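You operate a simulated robot arm through the tools that you are given. There is no shell and no other tool. Be economical: measure what you need, move in short steps, check, and stop when the job is done.

The job below is to be done with a simulated two-armed robot. You get a single attempt, and the scene is never put back.

## Task
Scrub the mud off the green mat and leave the brush draining in the grey pan.
Fine: soap the blue brush in the white tin, hold the mat by its post while you scrub, put the brush in the pan and open its drain by the teal lever. What is to be rubbed or washed off counts as gone when no trace of it is left.

It is judged by the outcome, as a careful person would: the job done as asked, and still so three seconds after it is handed in. It fails if anything else is knocked over, pushed out of place, dropped, spilled or broken.

## Robot
Two 7-joint arms with two-finger grippers on one trunk, on a base that drives. Base frame: it is fixed to the floor where the robot stands at the start and does not move with it; the origin is under the middle of the robot, x ahead of it, y to its left, z up. Lengths are in m, angles in degrees, forces in N, time in s.
The left shoulder is at the start at [0.028, 0.162, 1.257], the right one opposite. With the tool pointing down near the work surface each hand reaches from about 0.1 to 0.7 m from the robot's upright axis, wherever it stands, measured 20 degrees to its own side. Places, roughly: floor of the grey pan [0.5, -0.2, 0.8]; teal lever [0.4, -0.2, 0.8]; white shallow tin [0.6, 0, 0.8]. Payload 2.45 kg a hand.
The tool frame of a hand sits at the grasp point between the pads (the TCP): z along the fingers, y along the line on which they close. The tips reach 0.026 m beyond it. Largest opening 0.096 m; the body of the gripper starts 0.069 m behind the TCP.
Orientation is told as [roll, pitch, yaw] about the base's x, y, z axes, in that order, counted from this pose: with the fingers straight down and closing along the base's y, the tool's x points along the base's -x, its y along +y and its z along -z.

## Interface
- The arms move only by the tool step_arm. It takes "left_series", "right_series" or both (then of equal length, played together; a hand with none holds still); each is a list of rows, each a list of 2 entries, a list of its own where there are three numbers: the shift along the tool's x, y, z in m, then the turn, a rotation vector about the tool's x, y, z in degrees. In form: [[[tx, ty, tz], [rx, ry, rz]], ...]. A call has 1 to 8 rows; each row shifts and turns the commanded pose from where the row before left it, along the tool's axes as they then stand. "left_grip" and "right_grip" are, for a hand that has rows, the finger opening in m, from 0 to 0.096, set as the call begins (left out, the last holds). A row lasts 0.2 s, in which the tool goes at most 0.05 m and 8.6 degrees; a call with a longer step from one row to the next is refused whole, and so is a gripper value outside its range. A pose out of reach is approached as far as the arm can. The call stops where the force on the tool passes 70 N (or 10 N more than at its start, if that is more) or the arm is blocked; 0.2 s more then pass. Each finger halts on what it meets, pressing with about 41 N; the grip force reading is that of the motor and also rises with nothing between the fingers. The clock runs only during rows and for 0.2 s after the last one: add rows that do not move to give the fingers time. The reply holds the time, the measured pose of the TCP, the force on the tool along the base axes, the opening and the grip force, in the units named above and with some noise, with the torque about the TCP (base axes, N m) and any sound that the robot's microphone picked up.
- Cameras (640 x 400 px; columns grow to the right, rows downward): "scene" is now at [0.0625, 0.014, 1.7177]; the picture's right is [0.19, -0.98, -0.00], its down [-0.83, -0.16, -0.54] and it looks along [0.53, 0.10, -0.84] (base axes); focal length 266 px, centre (320, 200). "left" rides on the left gripper at [0.082, -0.003, -0.098] in its tool frame; the picture's right is [0.04, 1.00, 0.00], its down [-0.73, 0.03, -0.68] and it looks along [-0.68, 0.03, 0.73] (tool axes); focal length 256 px, centre (320, 200). "right" rides on the right gripper at [0.082, 0.003, -0.098] in its tool frame; the picture's right is [-0.04, 1.00, 0.00], its down [-0.73, -0.03, -0.68] and it looks along [-0.68, -0.03, 0.73] (tool axes); focal length 256 px, centre (320, 200).
- capture(camera): a new picture of that camera. No time passes.
- lift_body(by): slides the trunk up (or, below 0, down) by that many m; the arms and the scene camera ride with it, the base frame stays. It gives what a move gives, with no picture.
- steer(legs): drives the robot by 1 to 6 legs, each [ahead, left, turn to the left] in m, m and degrees, along the robot's own axes; the way and the turn of a leg run together, so that a leg with both is an arc; at most 1.5 m and 180 degrees a leg. The arms and the cameras ride along, it lands a little off, and it stops where it bumps. It gives what a move gives.
- turn_head(pan, tilt): turns the head with the scene camera to pan (to the left, within 120 degrees either way) and tilt (down, from -29 to 69), counted from straight ahead of the robot. It gives what a move gives.
- point_at(camera, pixels): for up to 12 pixels [column, row] of the newest picture of that camera ("zoom" is the newest enlarged one), the place [x, y, z] in the base frame of the surface seen there, good to about 0.003 m. No time passes.
- close_up(camera, box): a new picture of the part [left, top, right, bottom] of that camera's present view, enlarged. No time passes.
- job_done(): hands the job in; it is judged then, once.

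Keep the steps short. Do not move on a guess: measure, check each grasp and each placing, and mend mistakes. In all there are 80 turns and 62 pictures (those below and enlarged ones count). Leave the grippers open and the arms clear of the work at the hand-in unless told otherwise, and finish with a single line.

The tools are called after "Call:" as a command line: name --argument value ..., lists and objects as JSON in quotes. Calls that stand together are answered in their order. step_arm: Moves the arms, as the interface text tells. Its arguments: {"type":"object","properties":{"left_series":{"type":"array"},"left_grip":{"type":"number"},"right_series":{"type":"array"},"right_grip":{"type":"number"}},"required":[]} The other tools are called the same way: lift_body (by) slides the trunk up or down; steer (legs) drives the base; turn_head (pan, tilt) turns the head that bears the scene camera; capture (camera) takes a picture; point_at (camera, pixels) gives the place of the surface under pixels of a picture; close_up (camera, box) takes an enlarged picture of a part of a camera's view; job_done () hands the job in.

At the start:

```text
time: 0.0
left_tool_pos: [0.5048, 0.1992, 1.1571]
left_ee_rot: [0.0, 0.2, 0.1]
left_force: [0.4, -0.5, 0.6]
left_wrist_torque: [0.01, -0.03, 0.0]
left_width: 0.0961
left_grasp_force: 0.1
right_tool_pos: [0.4211, -0.1657, 1.1902]
right_ee_rot: [0.0, 0.2, 0.0]
right_force: [0.6, 0.5, -0.1]
right_wrist_torque: [-0.03, 0.02, 0.02]
right_width: 0.0959
right_grasp_force: 0.0
trunk travel left (down, up): [-0.425, 0.142]
robot x, y, heading: [0.0011, -0.0004, 0.1]
head pan, tilt: [10.9, 57.3]
```

scene: 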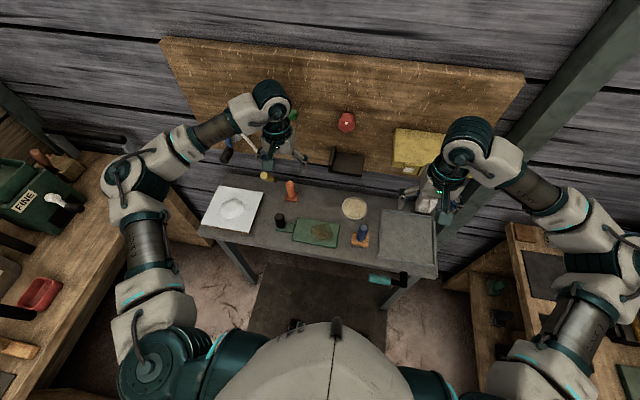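
right: 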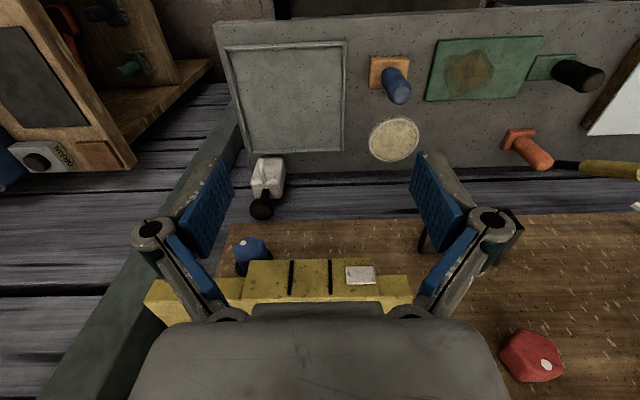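
left: 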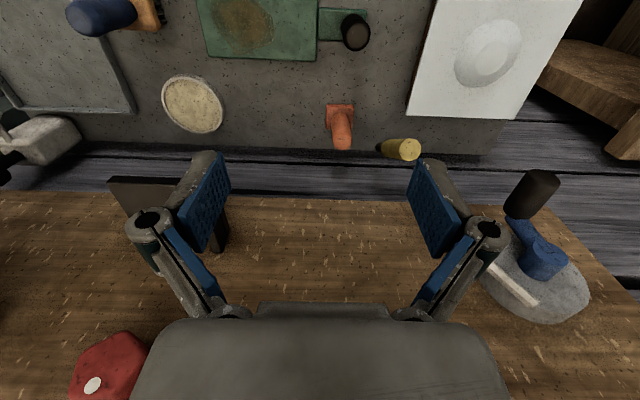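

I see a bench with the green mat, its black post, a blue-handled brush, an orange brush, a shallow dish (soap tin), the grey pan and a teal lever. I'll enlarge the bench to identify them properly.

Call:
close_up --camera "scene" --box '[190, 160, 450, 300]'

Call:
point_at --camera "scene" --pixels '[[280, 217], [298, 235], [338, 243], [320, 231], [362, 230], [360, 242], [354, 208], [233, 208], [408, 235], [380, 279], [291, 190], [402, 279]]'

```text
2.46 times, centred on (320, 230) of scene
```

zoom: 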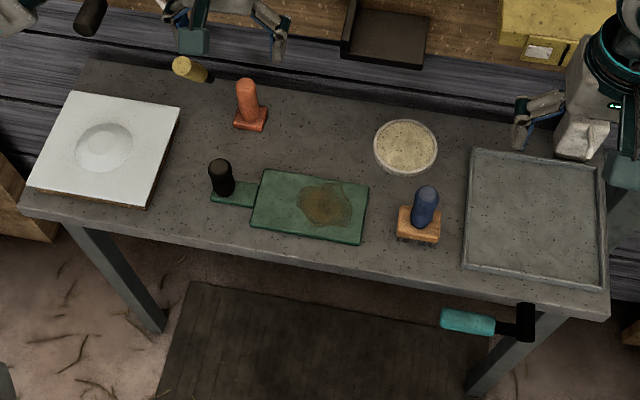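

```text
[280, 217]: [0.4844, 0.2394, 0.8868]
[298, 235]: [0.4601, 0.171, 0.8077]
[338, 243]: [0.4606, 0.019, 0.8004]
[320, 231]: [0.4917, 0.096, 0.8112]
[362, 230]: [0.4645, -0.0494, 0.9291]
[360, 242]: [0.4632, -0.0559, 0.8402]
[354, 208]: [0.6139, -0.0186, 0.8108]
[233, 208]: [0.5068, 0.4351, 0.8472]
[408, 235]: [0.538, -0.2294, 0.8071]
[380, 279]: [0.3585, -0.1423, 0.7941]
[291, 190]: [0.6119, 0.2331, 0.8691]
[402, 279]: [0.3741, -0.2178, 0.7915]
```

I'll magnify the brush, lever and pan, then the mat and post, for finer measurement.

Call:
close_up --camera "scene" --box '[335, 190, 445, 300]'

Call:
point_at --camera "zoom" --pixels '[[155, 205], [155, 240], [165, 185], [120, 270], [180, 285], [120, 293], [200, 520], [290, 530], [370, 535], [380, 490], [310, 330], [255, 330]]'

Call:
close_up --camera "scene" --box '[265, 200, 355, 260]'

Call:
point_at --camera "zoom" --pixels '[[95, 100], [105, 165], [130, 190], [225, 130], [525, 165], [490, 310], [195, 260], [330, 220], [310, 160], [460, 180], [400, 270], [400, 190]]'

```text
3.64 times, centred on (390, 245) of scene
```

zoom: 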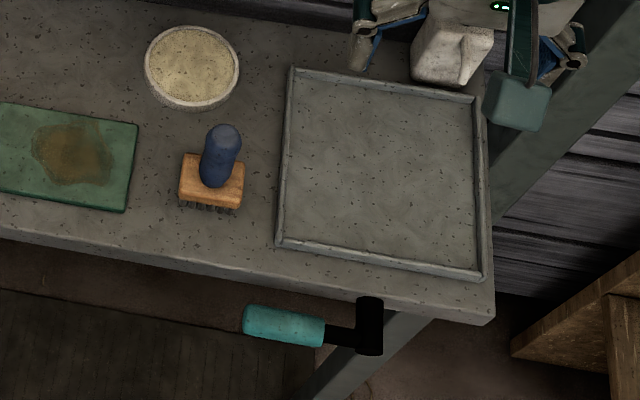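

```text
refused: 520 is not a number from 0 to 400
```

```text
6.67 times, centred on (310, 230) of scene
```

zoom: 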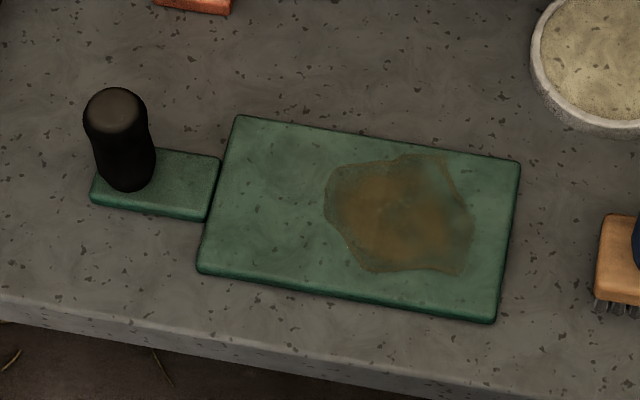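

```text
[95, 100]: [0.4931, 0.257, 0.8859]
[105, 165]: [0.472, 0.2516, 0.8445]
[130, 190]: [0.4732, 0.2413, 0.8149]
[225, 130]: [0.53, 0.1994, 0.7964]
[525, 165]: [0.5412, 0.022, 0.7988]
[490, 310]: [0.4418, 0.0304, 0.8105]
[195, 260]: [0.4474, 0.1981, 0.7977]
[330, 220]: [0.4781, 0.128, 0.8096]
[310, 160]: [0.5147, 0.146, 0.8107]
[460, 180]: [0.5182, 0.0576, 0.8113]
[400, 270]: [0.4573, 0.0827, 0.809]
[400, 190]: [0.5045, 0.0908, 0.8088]
```

Mat top is about z 0.810, bench 0.797; mud spans x 0.45–0.525, y 0.05–0.13. Now brush, lever and pan, in a fresh zoom.

Call:
close_up --camera "scene" --box '[335, 190, 447, 260]'

Call:
point_at --camera "zoom" --pixels '[[150, 160], [164, 140], [172, 126], [125, 170], [183, 185], [175, 203], [128, 203], [122, 40], [260, 180], [233, 250], [420, 100], [300, 240]]'

Call:
close_up --camera "scene" --box '[359, 255, 423, 295]'

Call:
point_at --camera "zoom" --pixels '[[120, 200], [220, 220], [310, 255], [300, 200], [120, 250], [380, 260], [450, 180], [450, 270], [440, 320], [470, 230], [410, 250]]'

Call:
close_up --camera "right" --box '[220, 0, 640, 200]'

```text
5.71 times, centred on (391, 225) of scene
```

zoom: 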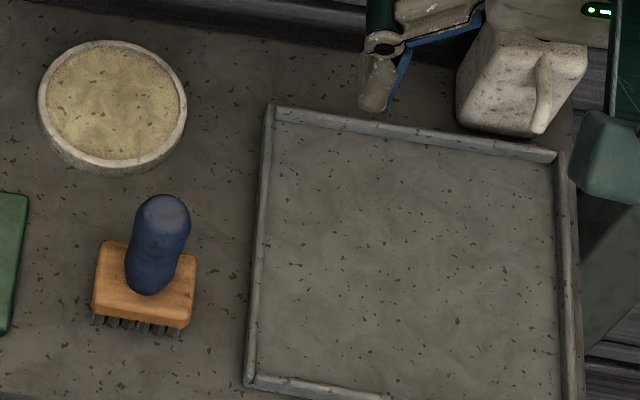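

```text
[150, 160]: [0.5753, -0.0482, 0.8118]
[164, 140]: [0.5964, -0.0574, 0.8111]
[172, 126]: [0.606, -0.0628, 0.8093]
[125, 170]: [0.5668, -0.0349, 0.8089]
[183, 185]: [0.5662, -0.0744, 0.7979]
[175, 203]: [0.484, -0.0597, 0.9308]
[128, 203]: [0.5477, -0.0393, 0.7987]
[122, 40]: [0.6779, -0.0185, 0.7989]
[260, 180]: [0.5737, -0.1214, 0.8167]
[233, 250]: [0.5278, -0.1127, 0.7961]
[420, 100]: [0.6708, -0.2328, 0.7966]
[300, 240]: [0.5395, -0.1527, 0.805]
```

```text
10.00 times, centred on (391, 275) of scene
```

zoom: 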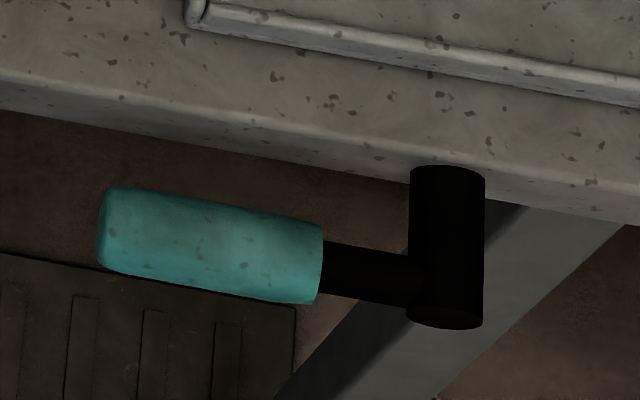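

```text
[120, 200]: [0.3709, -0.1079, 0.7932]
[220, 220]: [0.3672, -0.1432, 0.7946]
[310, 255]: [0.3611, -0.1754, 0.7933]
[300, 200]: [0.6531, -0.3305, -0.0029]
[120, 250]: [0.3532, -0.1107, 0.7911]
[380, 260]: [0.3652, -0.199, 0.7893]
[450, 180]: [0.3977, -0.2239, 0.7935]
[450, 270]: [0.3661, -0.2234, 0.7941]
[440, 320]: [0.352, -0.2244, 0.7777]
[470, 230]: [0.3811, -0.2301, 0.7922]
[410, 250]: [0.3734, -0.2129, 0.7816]
```

```text
1.52 times, centred on (430, 100) of right
```

zoom: 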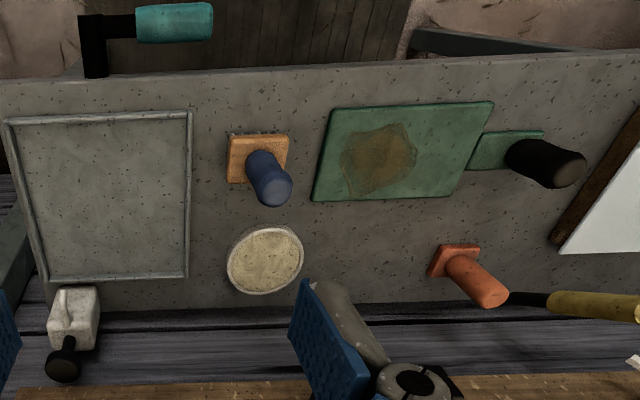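

The lever's axle runs along x at about y −0.224, z 0.78, with the teal handle extending to +y, so it swings up or down. I'll measure the brush, tin and post from the right camera zoom.

Call:
point_at --camera "zoom" --pixels '[[276, 188], [268, 170], [256, 156], [234, 145], [283, 142], [236, 178], [266, 260], [266, 238], [300, 250], [570, 168], [530, 150], [552, 160]]'

Call:
close_up --camera "right" --box '[350, 40, 450, 170]'

Call:
point_at --camera "zoom" --pixels '[[120, 100], [250, 60], [180, 150], [240, 190], [220, 130], [100, 330], [300, 290], [200, 310]]'

```text
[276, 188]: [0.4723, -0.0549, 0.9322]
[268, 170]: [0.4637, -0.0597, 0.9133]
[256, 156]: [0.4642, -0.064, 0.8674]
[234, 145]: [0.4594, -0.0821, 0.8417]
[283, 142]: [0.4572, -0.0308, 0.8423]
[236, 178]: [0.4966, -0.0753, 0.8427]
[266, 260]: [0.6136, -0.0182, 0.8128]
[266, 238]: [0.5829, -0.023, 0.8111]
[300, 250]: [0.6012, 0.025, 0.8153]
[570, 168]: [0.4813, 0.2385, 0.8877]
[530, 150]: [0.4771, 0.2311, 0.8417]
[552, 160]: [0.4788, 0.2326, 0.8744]
```

```text
3.08 times, centred on (400, 105) of right
```

zoom: 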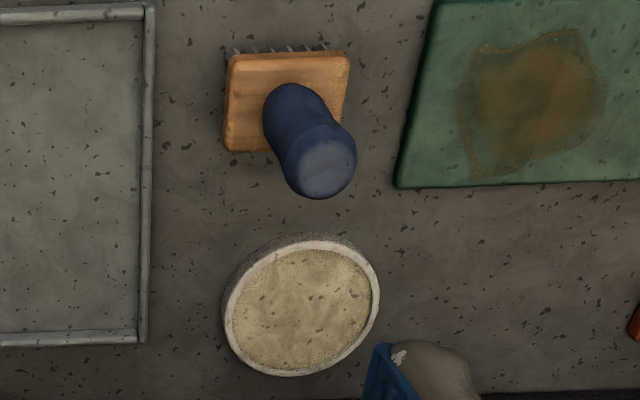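

```text
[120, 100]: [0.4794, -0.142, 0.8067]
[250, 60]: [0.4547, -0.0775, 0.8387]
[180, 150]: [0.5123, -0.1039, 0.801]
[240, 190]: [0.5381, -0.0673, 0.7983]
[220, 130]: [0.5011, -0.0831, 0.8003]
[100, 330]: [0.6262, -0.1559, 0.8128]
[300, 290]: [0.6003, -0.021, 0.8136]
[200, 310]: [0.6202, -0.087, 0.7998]
```

Readings: brush handle axis about (0.474, −0.056), head top z 0.842, handle top 0.932; post about (0.482, 0.243), top 0.888. I'll bring both open hands to hover above these.

Call:
step_arm --right_series '[[[-0.0106, 0.022, 0.038], [0, 0, 0]], [[-0.0106, 0.022, 0.038], [0, 0, 0]], [[-0.0106, 0.022, 0.038], [0, 0, 0]], [[-0.0106, 0.022, 0.038], [0, 0, 0]], [[-0.0106, 0.022, 0.038], [0, 0, 0]], [[0, 0, 0], [0, 0, 0]]]' --left_series '[[[0.0046, 0.0088, 0.0394], [0, 0, 0]], [[0.0046, 0.0088, 0.0394], [0, 0, 0]], [[0.0046, 0.0088, 0.0394], [0, 0, 0]], [[0.0046, 0.0088, 0.0394], [0, 0, 0]], [[0.0046, 0.0088, 0.0394], [0, 0, 0]], [[0, 0, 0], [0, 0, 0]]]' --right_grip 0.096 --left_grip 0.096

Call:
capture --camera "right"

Call:
capture --camera "left"

```text
time: 1.4
left_tool_pos: [0.4797, 0.2424, 0.9663]
left_ee_rot: [-0.1, -0.2, 0.2]
left_force: [-0.4, 0.4, 0.2]
left_wrist_torque: [0.0, -0.01, 0.0]
left_width: 0.096
left_grasp_force: 0.1
right_tool_pos: [0.4701, -0.0552, 1.0016]
right_ee_rot: [-0.1, -0.2, 0.0]
right_force: [-0.9, -0.8, 0.1]
right_wrist_torque: [-0.01, 0.02, -0.03]
right_width: 0.0959
right_grasp_force: 0.2
trunk travel left (down, up): [-0.425, 0.142]
robot x, y, heading: [-0.0, 0.0002, -0.1]
head pan, tilt: [10.9, 57.3]
```

```text
51 pictures are left
```

right: 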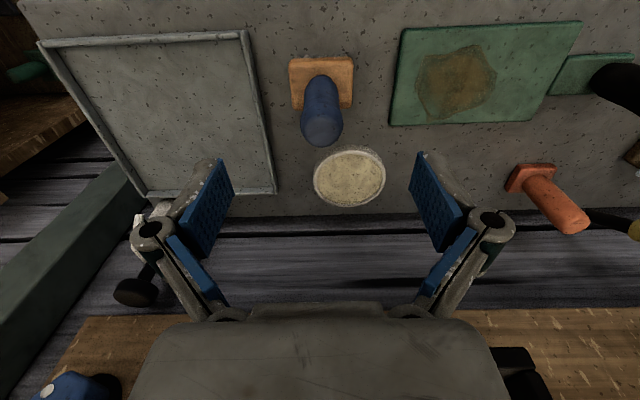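

```text
50 pictures are left
```

left: 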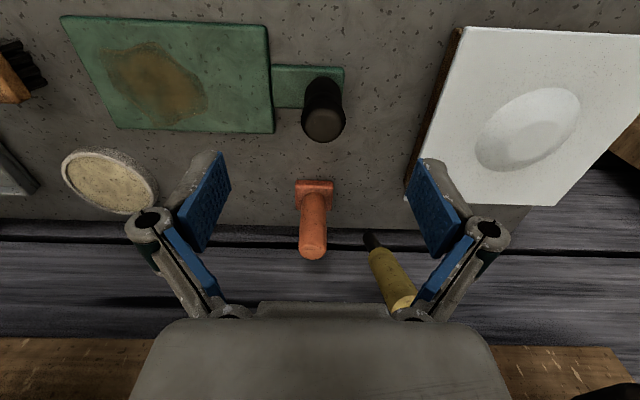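

Both hands hover. I'll measure the handle and post edges in these pictures before descending.

Call:
point_at --camera "right" --pixels '[[321, 130], [321, 100], [307, 105], [336, 105], [321, 140], [310, 120], [334, 120]]'

Call:
point_at --camera "left" --pixels '[[323, 125], [323, 137], [323, 95], [308, 105], [342, 105], [306, 125], [342, 125]]'

```text
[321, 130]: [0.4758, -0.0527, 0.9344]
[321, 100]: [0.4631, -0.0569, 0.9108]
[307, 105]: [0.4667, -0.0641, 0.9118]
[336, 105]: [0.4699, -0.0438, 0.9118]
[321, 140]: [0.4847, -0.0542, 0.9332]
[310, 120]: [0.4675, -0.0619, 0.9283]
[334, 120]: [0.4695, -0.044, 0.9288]
```

```text
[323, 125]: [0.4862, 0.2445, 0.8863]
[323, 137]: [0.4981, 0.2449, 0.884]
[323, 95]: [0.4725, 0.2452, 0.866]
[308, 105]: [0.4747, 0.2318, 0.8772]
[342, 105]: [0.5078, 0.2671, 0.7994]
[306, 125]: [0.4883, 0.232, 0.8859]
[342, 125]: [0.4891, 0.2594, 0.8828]
```

Handle centre (0.4755, −0.054), post centre (0.486, 0.2455). Descending both with open fingers.

Call:
step_arm --right_series '[[[-0.0054, 0.001, 0.02], [0, 0, 0]], [[0, 0, 0.03], [0, 0, 0]], [[0, 0, 0.03], [0, 0, 0]], [[0, 0, 0.028], [0, 0, 0]], [[0, 0, 0], [0, 0, 0]]]' --left_series '[[[-0.0063, 0.003, 0.02], [0, 0, 0]], [[0, 0, 0.03], [0, 0, 0]], [[0, 0, 0.03], [0, 0, 0]], [[0, 0, 0.027], [0, 0, 0]], [[0, 0, 0], [0, 0, 0]]]'

Call:
capture --camera "right"

Call:
capture --camera "left"

```text
time: 2.6
left_tool_pos: [0.4845, 0.2464, 0.8562]
left_ee_rot: [-0.2, -0.1, 0.2]
left_force: [0.2, 0.0, -0.1]
left_wrist_torque: [-0.02, 0.0, 0.03]
left_width: 0.0959
left_grasp_force: 0.1
right_tool_pos: [0.4737, -0.0534, 0.8938]
right_ee_rot: [-0.1, -0.1, 0.0]
right_force: [-0.4, 0.0, -0.3]
right_wrist_torque: [0.03, 0.03, 0.0]
right_width: 0.0959
right_grasp_force: 0.0
trunk travel left (down, up): [-0.425, 0.142]
robot x, y, heading: [-0.0013, -0.0006, -0.3]
head pan, tilt: [10.9, 57.3]
```

```text
49 pictures are left
```

right: 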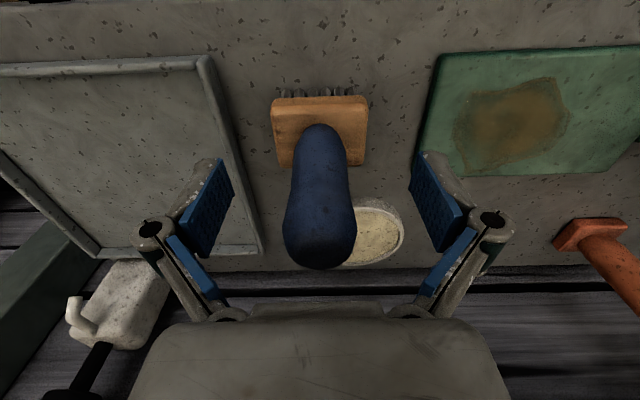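

```text
48 pictures are left
```

left: 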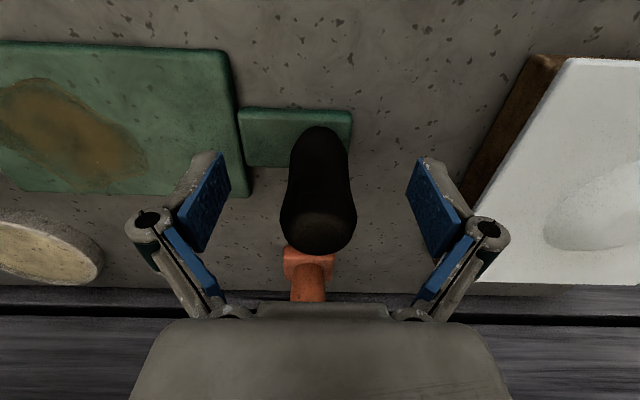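

The handle and post lie between the pads. Closing the right hand on the blue handle.

Call:
step_arm --right_series '[[[0, 0, 0], [0, 0, 0]], [[0, 0, 0], [0, 0, 0]], [[0, 0, 0], [0, 0, 0]], [[0, 0, 0], [0, 0, 0]]]' --right_grip 0.0

```text
time: 3.6
left_tool_pos: [0.4846, 0.2469, 0.8569]
left_ee_rot: [-0.1, 0.0, 0.1]
left_force: [0.2, 0.2, -0.4]
left_wrist_torque: [0.0, -0.01, -0.03]
left_width: 0.0961
left_grasp_force: 0.2
right_tool_pos: [0.4732, -0.0542, 0.8946]
right_ee_rot: [0.1, -0.2, 0.0]
right_force: [2.6, 0.1, 5.0]
right_wrist_torque: [0.11, -0.09, -0.03]
right_width: 0.0305
right_grasp_force: 40.6
trunk travel left (down, up): [-0.425, 0.142]
robot x, y, heading: [-0.0019, 0.0005, -0.1]
head pan, tilt: [10.9, 57.3]
```

Grip is firm (width 0.0305, 40 N). Lift 0.06 and carry over the tin at (0.614, −0.019).

Call:
step_arm --right_series '[[[0, 0, -0.03], [0, 0, 0]], [[0, 0, -0.03], [0, 0, 0]], [[-0.035, 0.009, 0], [0, 0, 0]], [[-0.035, 0.009, 0], [0, 0, 0]], [[-0.035, 0.009, 0], [0, 0, 0]], [[-0.034, 0.009, 0], [0, 0, 0]], [[0, 0, 0], [0, 0, 0]]]'

Call:
close_up --camera "scene" --box '[270, 150, 430, 250]'

Call:
capture --camera "right"

```text
time: 4.8
left_tool_pos: [0.4764, 0.2452, 0.8623]
left_ee_rot: [0.0, -0.6, -0.1]
left_force: [0.5, -0.6, -0.3]
left_wrist_torque: [0.05, 0.06, 0.01]
left_width: 0.096
left_grasp_force: 0.2
right_tool_pos: [0.5501, -0.026, 0.9572]
right_ee_rot: [-0.6, 1.4, 1.3]
right_force: [-46.4, -17.4, 8.8]
right_wrist_torque: [1.72, -4.73, -0.59]
right_width: 0.0313
right_grasp_force: 41.6
trunk travel left (down, up): [-0.425, 0.142]
robot x, y, heading: [-0.0, 0.0004, -0.2]
head pan, tilt: [10.9, 57.3]
stopped in row 5 (right hand): the force on the tool passed its limit at 129 N (the readings are from after the stop); the commanded pose is now the measured one
```

```text
4.00 times, centred on (350, 200) of scene
```

zoom: 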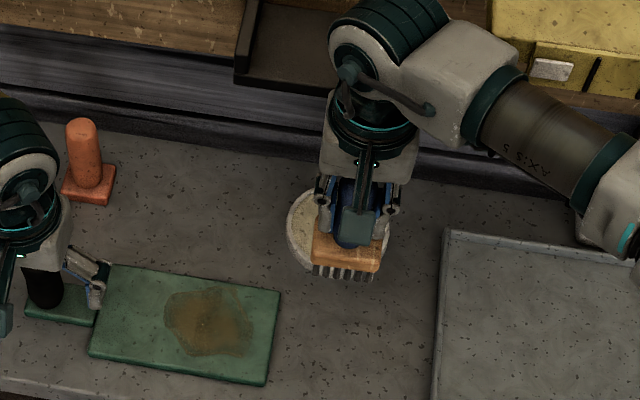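

```text
46 pictures are left
```

right: 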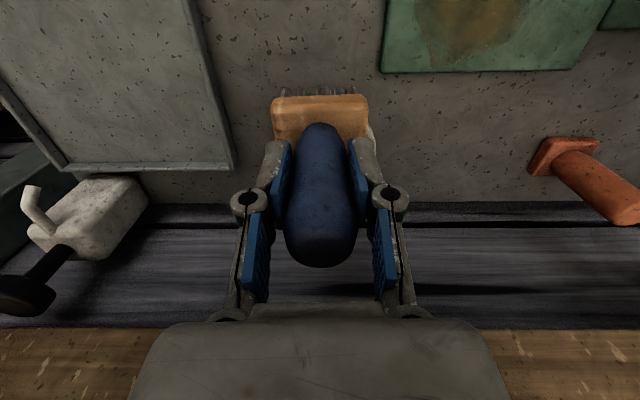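

Stopped at x 0.55 with −46 N along x: something of the arm met something near the wall, while the brush itself is in the air. Let me look at the whole scene to find out what.

Call:
capture --camera "scene"

Call:
point_at --camera "scene" --pixels '[[344, 165], [340, 145], [333, 160], [355, 150], [350, 160], [385, 140], [380, 165], [400, 165], [420, 140], [440, 130], [350, 120], [365, 175]]'

```text
45 pictures are left
```

scene: 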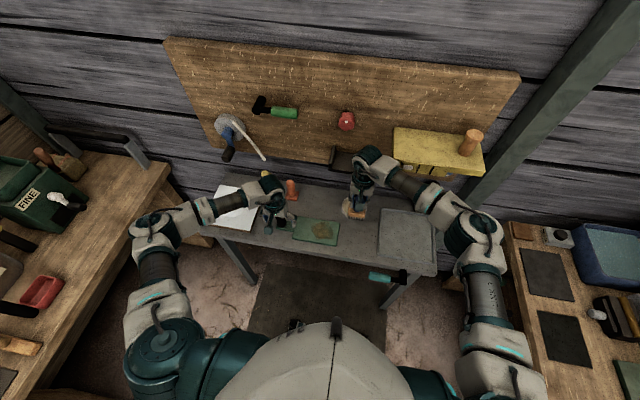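

```text
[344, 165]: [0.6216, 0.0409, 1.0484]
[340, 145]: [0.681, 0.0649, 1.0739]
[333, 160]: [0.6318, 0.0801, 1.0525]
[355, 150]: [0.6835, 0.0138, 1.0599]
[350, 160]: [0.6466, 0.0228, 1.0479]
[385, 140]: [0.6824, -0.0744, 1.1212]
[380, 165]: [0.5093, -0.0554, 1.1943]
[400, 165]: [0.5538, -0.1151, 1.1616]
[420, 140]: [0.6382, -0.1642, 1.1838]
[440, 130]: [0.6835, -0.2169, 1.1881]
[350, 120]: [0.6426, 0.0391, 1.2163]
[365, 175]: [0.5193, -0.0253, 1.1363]
```

The wall shelf front (dark box, x≈0.62, z≈1.05) and the yellow cabinet are close to the right wrist. Zooming to find the contact.

Call:
close_up --camera "scene" --box '[320, 115, 496, 225]'

Call:
point_at --camera "zoom" --pixels '[[290, 60], [290, 110], [350, 170], [330, 200], [290, 190], [130, 140], [135, 175], [200, 140], [160, 260], [540, 90], [440, 190], [100, 130]]'

```text
3.64 times, centred on (408, 170) of scene
```

zoom: 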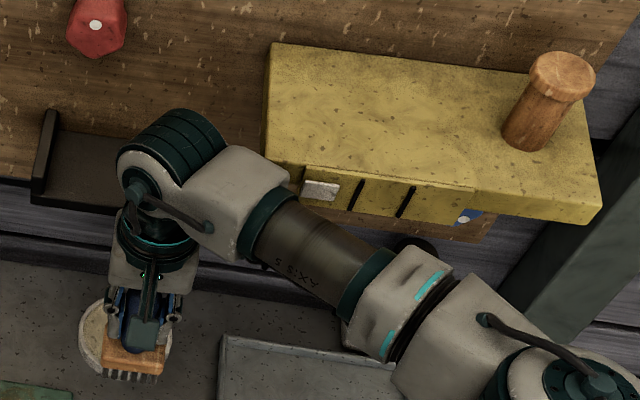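

```text
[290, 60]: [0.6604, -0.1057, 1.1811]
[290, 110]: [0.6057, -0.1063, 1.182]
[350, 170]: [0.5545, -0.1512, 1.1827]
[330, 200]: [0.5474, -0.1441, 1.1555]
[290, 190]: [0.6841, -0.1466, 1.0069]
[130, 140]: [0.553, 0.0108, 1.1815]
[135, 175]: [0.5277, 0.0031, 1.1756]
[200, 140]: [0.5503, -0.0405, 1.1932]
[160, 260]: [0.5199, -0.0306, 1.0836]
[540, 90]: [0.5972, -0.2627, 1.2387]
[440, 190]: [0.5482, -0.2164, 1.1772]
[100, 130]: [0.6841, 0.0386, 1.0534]
```

The forearm meets the yellow cabinet's front (x 0.548, z 1.13–1.18, y < −0.10). The brush is fine. I'd better come at the tin with the forearm running along x: pull hand back, then drive the robot back and slightly left. First I'll check the left side's room for the left elbow.

Call:
step_arm --right_series '[[[0.03, 0, -0.01], [0, 0, 0]], [[0.03, 0, 0], [0, 0, 0]], [[0, 0, 0], [0, 0, 0]]]' --left_series '[[[0, 0, -0.04], [0, 0, 0]], [[0, 0, -0.04], [0, 0, 0]], [[0, 0, -0.04], [0, 0, 0]]]'

Call:
capture --camera "scene"

Call:
point_at --camera "scene" --pixels '[[150, 225], [135, 230], [155, 310], [170, 170], [150, 155], [95, 140], [175, 215], [85, 210], [130, 325], [500, 260], [505, 300]]'

```text
time: 5.6
left_tool_pos: [0.4791, 0.2444, 0.9796]
left_ee_rot: [0.2, -0.2, 0.0]
left_force: [-0.1, 0.3, -0.8]
left_wrist_torque: [0.0, 0.02, -0.01]
left_width: 0.0957
left_grasp_force: 0.1
right_tool_pos: [0.5056, -0.03, 0.9646]
right_ee_rot: [-0.4, 1.7, 0.7]
right_force: [0.2, 0.3, -2.1]
right_wrist_torque: [-0.03, 0.01, 0.0]
right_width: 0.0311
right_grasp_force: 40.6
trunk travel left (down, up): [-0.425, 0.142]
robot x, y, heading: [0.0008, 0.0008, -0.2]
head pan, tilt: [10.9, 57.3]
```

```text
43 pictures are left
```

scene: 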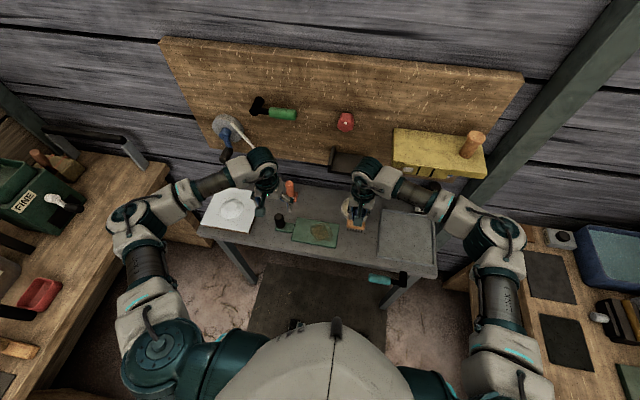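

```text
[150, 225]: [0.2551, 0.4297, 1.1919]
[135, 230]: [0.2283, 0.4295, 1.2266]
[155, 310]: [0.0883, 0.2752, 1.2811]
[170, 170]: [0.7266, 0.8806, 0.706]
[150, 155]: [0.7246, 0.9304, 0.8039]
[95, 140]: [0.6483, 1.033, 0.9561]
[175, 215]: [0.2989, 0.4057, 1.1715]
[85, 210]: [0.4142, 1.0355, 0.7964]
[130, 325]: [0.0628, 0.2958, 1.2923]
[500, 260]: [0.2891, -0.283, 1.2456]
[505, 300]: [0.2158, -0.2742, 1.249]
```

Plenty of room on the left (bench at y > 0.85, elbow at 0.45). Driving 0.05 back and 0.12 left.

Call:
steer --legs '[[-0.05, 0.12, 0]]'

Call:
capture --camera "scene"

```text
time: 6.9
left_tool_pos: [0.4316, 0.329, 0.9883]
left_ee_rot: [1.6, -0.2, -0.2]
left_force: [0.8, -0.7, -0.8]
left_wrist_torque: [0.11, 0.05, -0.04]
left_width: 0.096
left_grasp_force: 0.0
right_tool_pos: [0.4573, 0.0551, 0.9623]
right_ee_rot: [1.4, 1.6, 0.6]
right_force: [1.8, -0.7, -2.3]
right_wrist_torque: [0.09, 0.13, -0.03]
right_width: 0.0309
right_grasp_force: 40.8
trunk travel left (down, up): [-0.425, 0.142]
robot x, y, heading: [-0.049, 0.1134, 0.1]
head pan, tilt: [10.9, 57.3]
```

```text
42 pictures are left
```

scene: 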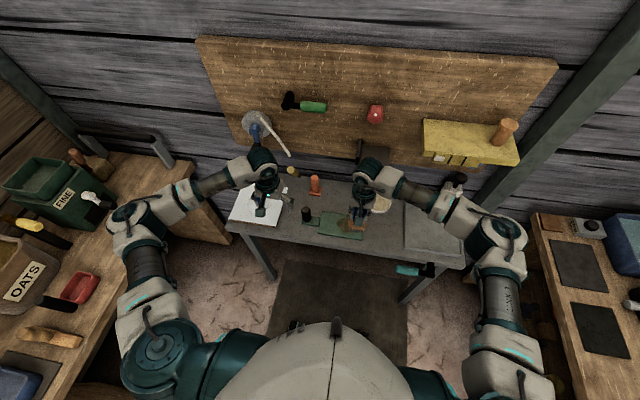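

The robot moved well. Now I check the dark shelf near the tin for clearance, as well as the tin's extent.

Call:
close_up --camera "scene" --box '[320, 120, 448, 220]'

Call:
point_at --camera "zoom" --pixels '[[210, 110], [300, 110], [340, 120], [355, 140], [345, 160], [315, 190], [380, 100], [190, 115], [370, 180], [345, 100], [355, 200], [338, 180]]'

```text
4.00 times, centred on (384, 170) of scene
```

zoom: 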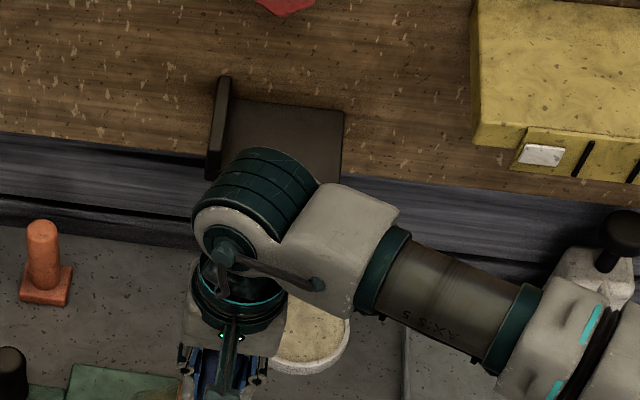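

```text
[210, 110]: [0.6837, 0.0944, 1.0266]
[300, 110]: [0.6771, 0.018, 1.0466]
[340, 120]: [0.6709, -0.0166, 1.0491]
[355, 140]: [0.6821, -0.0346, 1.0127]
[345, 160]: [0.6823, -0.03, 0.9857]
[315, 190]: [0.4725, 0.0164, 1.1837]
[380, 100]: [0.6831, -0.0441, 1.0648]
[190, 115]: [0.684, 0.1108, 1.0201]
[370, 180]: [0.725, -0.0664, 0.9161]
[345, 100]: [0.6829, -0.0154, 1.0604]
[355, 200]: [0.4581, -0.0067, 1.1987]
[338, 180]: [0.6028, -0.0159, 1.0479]
```

The dark shelf (front x 0.60, right end y −0.019, z≈1.05) would hit an upright wrist at the tin. So I'll set the brush back down and regrip it with the hand leaned back about 28°, the brush staying upright. First, move back over its starting spot and level the hand.

Call:
step_arm --right_series '[[[-0.004, -0.036, 0], [1.4, -1.6, 0.6]], [[-0.006, -0.036, 0.0], [0, 0, 0]], [[-0.006, -0.036, 0.0], [0, 0, 0]], [[0, 0, 0], [0, 0, 0]], [[0, 0, 0], [0, 0, 0]]]'

Call:
close_up --camera "scene" --box '[320, 160, 448, 260]'

Call:
capture --camera "right"

```text
time: 8.1
left_tool_pos: [0.4275, 0.3757, 0.9797]
left_ee_rot: [-0.7, -0.5, -0.1]
left_force: [0.2, 0.8, -0.8]
left_wrist_torque: [-0.09, 0.01, 0.0]
left_width: 0.0963
left_grasp_force: 0.1
right_tool_pos: [0.466, -0.0072, 0.9696]
right_ee_rot: [-2.6, -0.3, 0.2]
right_force: [-0.1, 0.8, -1.0]
right_wrist_torque: [-0.09, 0.02, 0.01]
right_width: 0.031
right_grasp_force: 40.6
trunk travel left (down, up): [-0.425, 0.142]
robot x, y, heading: [-0.0504, 0.1183, 0.0]
head pan, tilt: [10.9, 57.3]
```

```text
4.00 times, centred on (384, 210) of scene
```

zoom: 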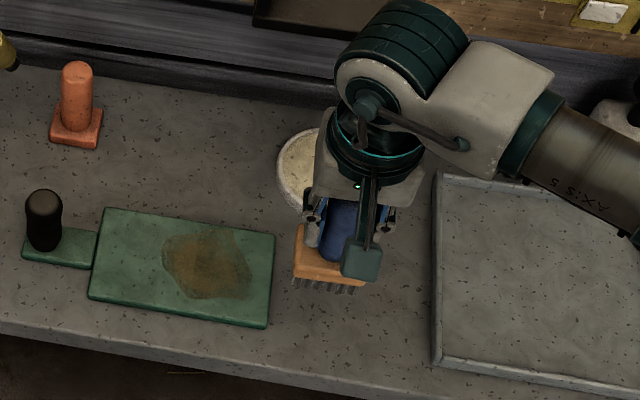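

```text
39 pictures are left
```

right: 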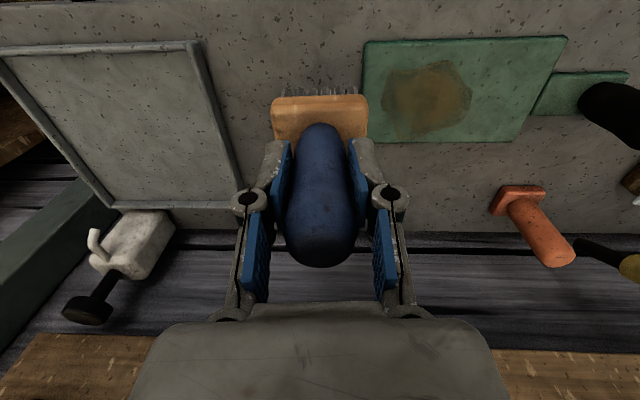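

Settled with roll −2.6. Level it, move to (0.474, −0.054), and lower to just above the bench.

Call:
step_arm --right_series '[[[-0.004, -0.024, 0], [-2.5, 0.3, 0.2]], [[-0.0035, -0.023, 0.01], [0, 0, 0]], [[0, 0, 0.025], [0, 0, 0]], [[0, 0, 0.025], [0, 0, 0]], [[0, 0, 0], [0, 0, 0]], [[0, 0, 0], [0, 0, 0]]]'

```text
time: 9.5
left_tool_pos: [0.4283, 0.3365, 0.9878]
left_ee_rot: [0.8, -0.5, -0.6]
left_force: [0.0, -1.2, -0.2]
left_wrist_torque: [0.12, 0.04, -0.01]
left_width: 0.0959
left_grasp_force: 0.1
right_tool_pos: [0.475, -0.092, 0.9063]
right_ee_rot: [1.5, 0.1, -0.5]
right_force: [-1.0, -1.8, -1.7]
right_wrist_torque: [0.06, -0.03, -0.02]
right_width: 0.0313
right_grasp_force: 40.7
trunk travel left (down, up): [-0.425, 0.142]
robot x, y, heading: [-0.0525, 0.1073, -0.3]
head pan, tilt: [10.9, 57.3]
```

The left hand, though still, sways in y (0.376→0.337): the trunk is swinging after the drive. I'll wait for it to settle.

Call:
step_arm --right_series '[[[0, 0, 0], [0, 0, 0]], [[0, 0, 0], [0, 0, 0]], [[0, 0, 0], [0, 0, 0]], [[0, 0, 0], [0, 0, 0]], [[0, 0, 0], [0, 0, 0]], [[0, 0, 0], [0, 0, 0]], [[0, 0, 0], [0, 0, 0]], [[0, 0, 0], [0, 0, 0]]]'

Call:
step_arm --right_series '[[[0, 0, 0], [0, 0, 0]], [[0, 0, 0], [0, 0, 0]], [[0, 0, 0], [0, 0, 0]]]'

```text
time: 11.3
left_tool_pos: [0.4277, 0.3427, 0.9855]
left_ee_rot: [0.6, -0.5, -0.4]
left_force: [0.3, -0.2, -0.2]
left_wrist_torque: [0.04, -0.01, -0.03]
left_width: 0.0959
left_grasp_force: 0.0
right_tool_pos: [0.4753, -0.0853, 0.906]
right_ee_rot: [1.2, 0.1, -0.4]
right_force: [-0.7, -1.1, -2.0]
right_wrist_torque: [0.03, -0.01, -0.01]
right_width: 0.0309
right_grasp_force: 41.0
trunk travel left (down, up): [-0.425, 0.142]
robot x, y, heading: [-0.0512, 0.1091, -0.2]
head pan, tilt: [10.9, 57.3]
```

```text
time: 12.1
left_tool_pos: [0.4277, 0.363, 0.9827]
left_ee_rot: [-0.2, -0.4, -0.1]
left_force: [0.9, -0.4, 0.4]
left_wrist_torque: [0.01, 0.0, -0.02]
left_width: 0.0958
left_grasp_force: 0.1
right_tool_pos: [0.4755, -0.0687, 0.9094]
right_ee_rot: [0.3, 0.0, -0.3]
right_force: [-0.4, 0.3, -2.4]
right_wrist_torque: [0.02, 0.0, 0.03]
right_width: 0.0308
right_grasp_force: 40.7
trunk travel left (down, up): [-0.425, 0.142]
robot x, y, heading: [-0.0545, 0.1157, -0.1]
head pan, tilt: [10.9, 57.3]
```

Still swaying, but dying down; waiting longer.

Call:
step_arm --right_series '[[[0, 0, 0], [0, 0, 0]], [[0, 0, 0], [0, 0, 0]], [[0, 0, 0], [0, 0, 0]], [[0, 0, 0], [0, 0, 0]], [[0, 0, 0], [0, 0, 0]], [[0, 0, 0], [0, 0, 0]], [[0, 0, 0], [0, 0, 0]], [[0, 0, 0], [0, 0, 0]]]'

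Call:
step_arm --right_series '[[[0, 0, 0], [0, 0, 0]], [[0, 0, 0], [0, 0, 0]], [[0, 0, 0], [0, 0, 0]], [[0, 0, 0], [0, 0, 0]], [[0, 0, 0], [0, 0, 0]], [[0, 0, 0], [0, 0, 0]], [[0, 0, 0], [0, 0, 0]], [[0, 0, 0], [0, 0, 0]]]'

Call:
step_arm --right_series '[[[0, 0, 0], [0, 0, 0]], [[0, 0, 0], [0, 0, 0]]]'

```text
time: 13.9
left_tool_pos: [0.4277, 0.3657, 0.9821]
left_ee_rot: [-0.4, -0.4, -0.1]
left_force: [-0.3, -0.3, -0.1]
left_wrist_torque: [-0.03, 0.0, 0.0]
left_width: 0.096
left_grasp_force: 0.1
right_tool_pos: [0.4755, -0.0654, 0.9098]
right_ee_rot: [0.3, 0.0, -0.3]
right_force: [-0.4, -0.2, -1.8]
right_wrist_torque: [0.02, -0.01, -0.02]
right_width: 0.0312
right_grasp_force: 41.2
trunk travel left (down, up): [-0.425, 0.142]
robot x, y, heading: [-0.0514, 0.1196, -0.0]
head pan, tilt: [10.9, 57.3]
```

```text
time: 15.7
left_tool_pos: [0.4273, 0.3656, 0.9809]
left_ee_rot: [-0.4, -0.4, -0.2]
left_force: [-1.1, -0.6, 0.4]
left_wrist_torque: [-0.08, -0.01, -0.01]
left_width: 0.0958
left_grasp_force: 0.0
right_tool_pos: [0.4756, -0.0636, 0.9099]
right_ee_rot: [0.2, 0.1, -0.2]
right_force: [0.7, -0.6, -1.6]
right_wrist_torque: [-0.05, -0.01, 0.01]
right_width: 0.0308
right_grasp_force: 41.1
trunk travel left (down, up): [-0.425, 0.142]
robot x, y, heading: [-0.0492, 0.1162, -0.2]
head pan, tilt: [10.9, 57.3]
```

```text
time: 16.3
left_tool_pos: [0.4273, 0.362, 0.9838]
left_ee_rot: [-0.1, -0.5, -0.3]
left_force: [0.4, 0.0, -0.1]
left_wrist_torque: [-0.06, -0.03, -0.03]
left_width: 0.0957
left_grasp_force: 0.2
right_tool_pos: [0.4749, -0.0683, 0.9093]
right_ee_rot: [0.6, 0.1, -0.2]
right_force: [-0.2, -0.1, -0.9]
right_wrist_torque: [-0.01, 0.02, 0.01]
right_width: 0.0308
right_grasp_force: 40.8
trunk travel left (down, up): [-0.425, 0.142]
robot x, y, heading: [-0.0496, 0.1125, 0.2]
head pan, tilt: [10.9, 57.3]
```

Settled near y −0.066, which is free bench. Lowering the brush slowly onto the bench.

Call:
step_arm --right_series '[[[0, 0, 0.005], [0, 0, 0]], [[0, 0, 0.005], [0, 0, 0]], [[0, 0, 0.005], [0, 0, 0]], [[0, 0, 0], [0, 0, 0]]]'

```text
time: 17.3
left_tool_pos: [0.429, 0.3639, 0.9815]
left_ee_rot: [-0.4, -0.4, -0.2]
left_force: [-0.6, 0.0, 0.2]
left_wrist_torque: [-0.05, -0.02, 0.01]
left_width: 0.0961
left_grasp_force: 0.1
right_tool_pos: [0.4767, -0.065, 0.8964]
right_ee_rot: [0.4, 0.0, -0.2]
right_force: [0.1, 0.9, -0.9]
right_wrist_torque: [-0.01, 0.01, 0.0]
right_width: 0.0307
right_grasp_force: 41.2
trunk travel left (down, up): [-0.425, 0.142]
robot x, y, heading: [-0.0473, 0.1166, 0.3]
head pan, tilt: [10.9, 57.3]
```

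Not yet touching (force still −0.9). A few more millimetres.

Call:
step_arm --right_series '[[[0, 0, 0.002], [0, 0, 0]], [[0, 0, 0.002], [0, 0, 0]], [[0, 0, 0], [0, 0, 0]]]'

```text
time: 18.1
left_tool_pos: [0.4254, 0.3637, 0.9818]
left_ee_rot: [-0.2, -0.6, -0.2]
left_force: [-0.6, 0.4, -0.8]
left_wrist_torque: [-0.06, 0.02, 0.02]
left_width: 0.0961
left_grasp_force: 0.1
right_tool_pos: [0.4772, -0.0665, 0.8952]
right_ee_rot: [0.3, -0.2, -0.3]
right_force: [2.7, 0.7, 27.9]
right_wrist_torque: [-0.28, -0.19, 0.27]
right_width: 0.0307
right_grasp_force: 41.2
trunk travel left (down, up): [-0.425, 0.142]
robot x, y, heading: [-0.0505, 0.1171, -0.0]
head pan, tilt: [10.9, 57.3]
```

Contact with 28 N. Ease up 1.5 mm and open.

Call:
step_arm --right_series '[[[0, 0, -0.0015], [0, 0, 0]], [[0, 0, 0], [0, 0, 0]]]'

Call:
step_arm --right_series '[[[0, 0, 0], [0, 0, 0]], [[0, 0, 0], [0, 0, 0]], [[0, 0, 0], [0, 0, 0]]]' --right_grip 0.08

Call:
capture --camera "right"

```text
time: 18.7
left_tool_pos: [0.4259, 0.36, 0.9825]
left_ee_rot: [-0.2, -0.5, -0.2]
left_force: [-0.1, 0.1, -0.4]
left_wrist_torque: [-0.01, 0.0, 0.0]
left_width: 0.0961
left_grasp_force: 0.0
right_tool_pos: [0.476, -0.0688, 0.8946]
right_ee_rot: [0.8, -0.2, -0.2]
right_force: [6.5, 10.3, 27.4]
right_wrist_torque: [0.19, -0.68, 0.34]
right_width: 0.0312
right_grasp_force: 41.1
trunk travel left (down, up): [-0.425, 0.142]
robot x, y, heading: [-0.0499, 0.1136, 0.2]
head pan, tilt: [10.9, 57.3]
```

```text
time: 19.5
left_tool_pos: [0.4287, 0.3587, 0.9825]
left_ee_rot: [-0.1, -0.5, -0.1]
left_force: [0.0, 0.0, 1.3]
left_wrist_torque: [0.0, 0.03, 0.0]
left_width: 0.096
left_grasp_force: 0.0
right_tool_pos: [0.477, -0.071, 0.8914]
right_ee_rot: [0.4, 0.2, -0.4]
right_force: [1.4, 0.9, -0.4]
right_wrist_torque: [-0.01, -0.01, 0.01]
right_width: 0.08
right_grasp_force: 0.2
trunk travel left (down, up): [-0.425, 0.142]
robot x, y, heading: [-0.0504, 0.1154, -0.1]
head pan, tilt: [10.9, 57.3]
```

```text
38 pictures are left
```

right: 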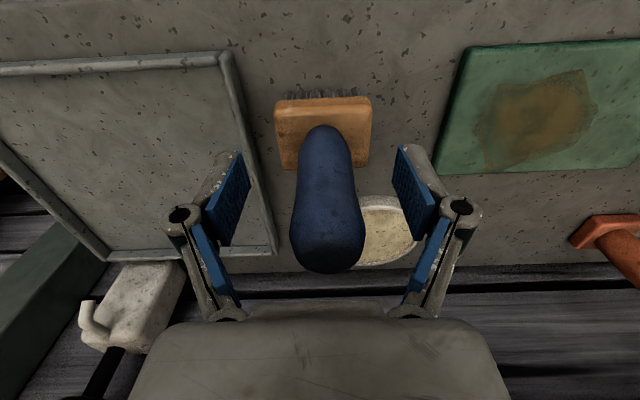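

The brush stands upright between open pads. Now lean the hand back 28° about the TCP (fingers staying around the handle).

Call:
step_arm --right_series '[[[0, 0.001, 0], [0, -7, 0]], [[0, 0.001, 0], [0, -7, 0]], [[0, 0, 0], [0, -7, 0]], [[0, 0, 0], [0, -7, 0]], [[0, 0, 0], [0, 0, 0]], [[0, 0, 0], [0, 0, 0]], [[0, 0, 0], [0, 0, 0]]]' --right_grip 0.096

Call:
capture --camera "right"

Call:
capture --camera "scene"

```text
time: 21.1
left_tool_pos: [0.4269, 0.3583, 0.9828]
left_ee_rot: [-0.1, -0.5, -0.2]
left_force: [-0.3, 0.2, 0.0]
left_wrist_torque: [0.03, -0.02, 0.01]
left_width: 0.0959
left_grasp_force: 0.0
right_tool_pos: [0.476, -0.069, 0.8927]
right_ee_rot: [0.7, -28.0, -0.5]
right_force: [-0.6, -0.1, 0.0]
right_wrist_torque: [0.03, -0.03, -0.01]
right_width: 0.096
right_grasp_force: 0.1
trunk travel left (down, up): [-0.425, 0.142]
robot x, y, heading: [-0.0489, 0.1159, 0.1]
head pan, tilt: [10.9, 57.3]
```

```text
37 pictures are left
```

right: 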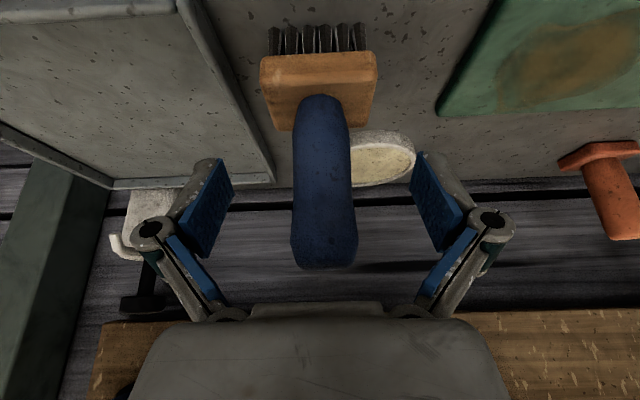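

```text
36 pictures are left
```

scene: 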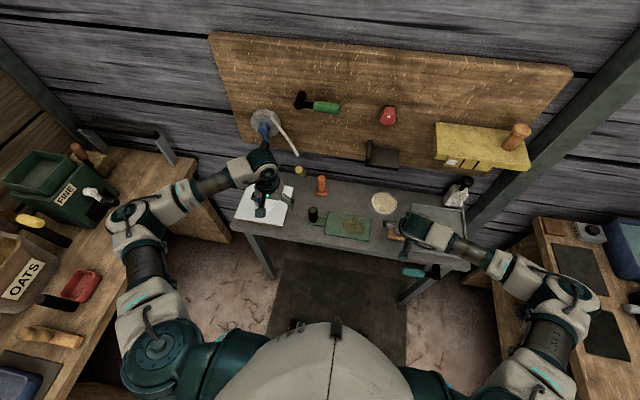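

Hand leaned 28°, handle centred. Closing.

Call:
step_arm --right_series '[[[0, 0, 0], [0, 0, 0]], [[0, 0, 0], [0, 0, 0]], [[0, 0, 0], [0, 0, 0]], [[0, 0, 0], [0, 0, 0]], [[0, 0, 0], [0, 0, 0]]]' --right_grip 0.0

```text
time: 22.3
left_tool_pos: [0.4267, 0.3588, 0.9835]
left_ee_rot: [-0.1, -0.5, -0.2]
left_force: [-0.5, -0.3, -0.1]
left_wrist_torque: [-0.03, 0.0, -0.02]
left_width: 0.096
left_grasp_force: 0.1
right_tool_pos: [0.4761, -0.0684, 0.892]
right_ee_rot: [0.8, -28.0, -0.6]
right_force: [0.7, 2.5, 5.1]
right_wrist_torque: [0.02, -0.08, -0.01]
right_width: 0.0306
right_grasp_force: 40.8
trunk travel left (down, up): [-0.425, 0.142]
robot x, y, heading: [-0.0476, 0.114, 0.1]
head pan, tilt: [10.9, 57.3]
```

Gripped (0.0306, 41 N). Lift 0.05 and go forward in stages to x≈0.58, y≈−0.02.

Call:
step_arm --right_series '[[[-0.0117, 0, -0.0221], [0, 0, 0]], [[-0.0117, 0, -0.0221], [0, 0, 0]], [[-0.03, 0.0165, 0.016], [0, 0, 0]], [[-0.03, 0.0165, 0.016], [0, 0, 0]], [[-0.03, 0.0165, 0.016], [0, 0, 0]], [[0, 0, 0], [0, 0, 0]], [[0, 0, 0], [0, 0, 0]]]'

Call:
capture --camera "right"

Call:
close_up --camera "scene" --box '[300, 120, 460, 220]'

```text
time: 23.9
left_tool_pos: [0.428, 0.3584, 0.9837]
left_ee_rot: [0.0, -0.4, -0.3]
left_force: [0.2, 0.5, 0.4]
left_wrist_torque: [0.01, 0.02, 0.03]
left_width: 0.0959
left_grasp_force: 0.0
right_tool_pos: [0.577, -0.0203, 0.9411]
right_ee_rot: [0.7, -27.9, -0.6]
right_force: [-0.5, -0.3, -1.8]
right_wrist_torque: [-0.02, 0.0, 0.02]
right_width: 0.031
right_grasp_force: 40.8
trunk travel left (down, up): [-0.425, 0.142]
robot x, y, heading: [-0.0503, 0.1166, 0.2]
head pan, tilt: [10.9, 57.3]
```

```text
35 pictures are left
```

right: 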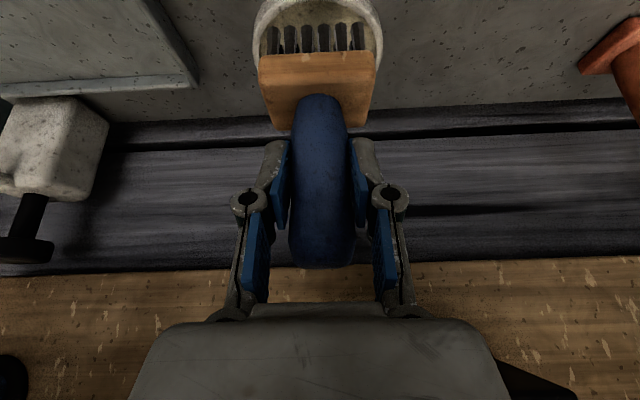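

```text
4.00 times, centred on (380, 170) of scene
```

zoom: 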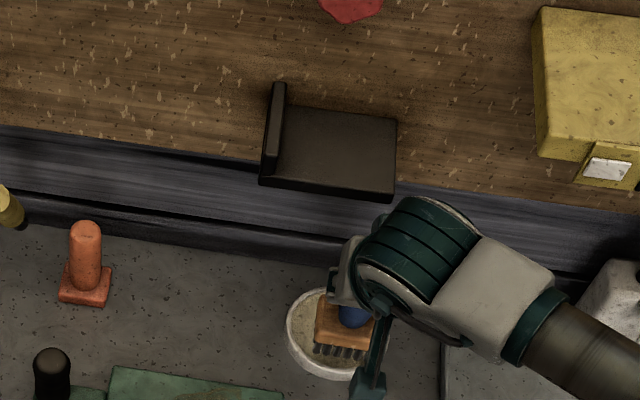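

The arm is clear of both shelves now. Measure the brush head and the tin's rim for the last bit.

Call:
point_at --camera "right" --pixels '[[262, 58], [373, 58], [272, 40], [358, 40], [315, 70], [315, 90], [258, 30], [378, 40], [318, 3], [290, 10], [350, 10], [320, 12]]'

Call:
point_at --camera "zoom" --pixels '[[288, 335], [320, 372], [345, 378], [315, 295], [305, 320], [318, 340], [365, 345], [325, 330], [318, 355]]'

```text
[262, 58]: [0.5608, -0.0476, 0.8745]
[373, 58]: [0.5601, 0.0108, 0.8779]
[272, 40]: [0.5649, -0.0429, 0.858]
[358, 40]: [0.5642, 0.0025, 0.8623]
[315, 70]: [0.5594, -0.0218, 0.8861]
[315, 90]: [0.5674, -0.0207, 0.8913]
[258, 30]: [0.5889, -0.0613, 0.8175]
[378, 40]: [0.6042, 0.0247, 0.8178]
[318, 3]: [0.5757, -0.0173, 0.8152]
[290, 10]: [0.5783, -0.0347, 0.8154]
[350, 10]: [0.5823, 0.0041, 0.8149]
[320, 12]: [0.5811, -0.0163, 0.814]
```

```text
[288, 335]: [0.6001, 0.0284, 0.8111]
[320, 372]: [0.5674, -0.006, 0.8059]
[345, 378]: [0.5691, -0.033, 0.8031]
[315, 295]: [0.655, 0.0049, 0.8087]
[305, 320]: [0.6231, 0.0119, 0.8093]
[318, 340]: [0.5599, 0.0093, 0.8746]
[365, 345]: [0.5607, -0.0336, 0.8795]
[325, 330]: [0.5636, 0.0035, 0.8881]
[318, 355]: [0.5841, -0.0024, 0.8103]
```

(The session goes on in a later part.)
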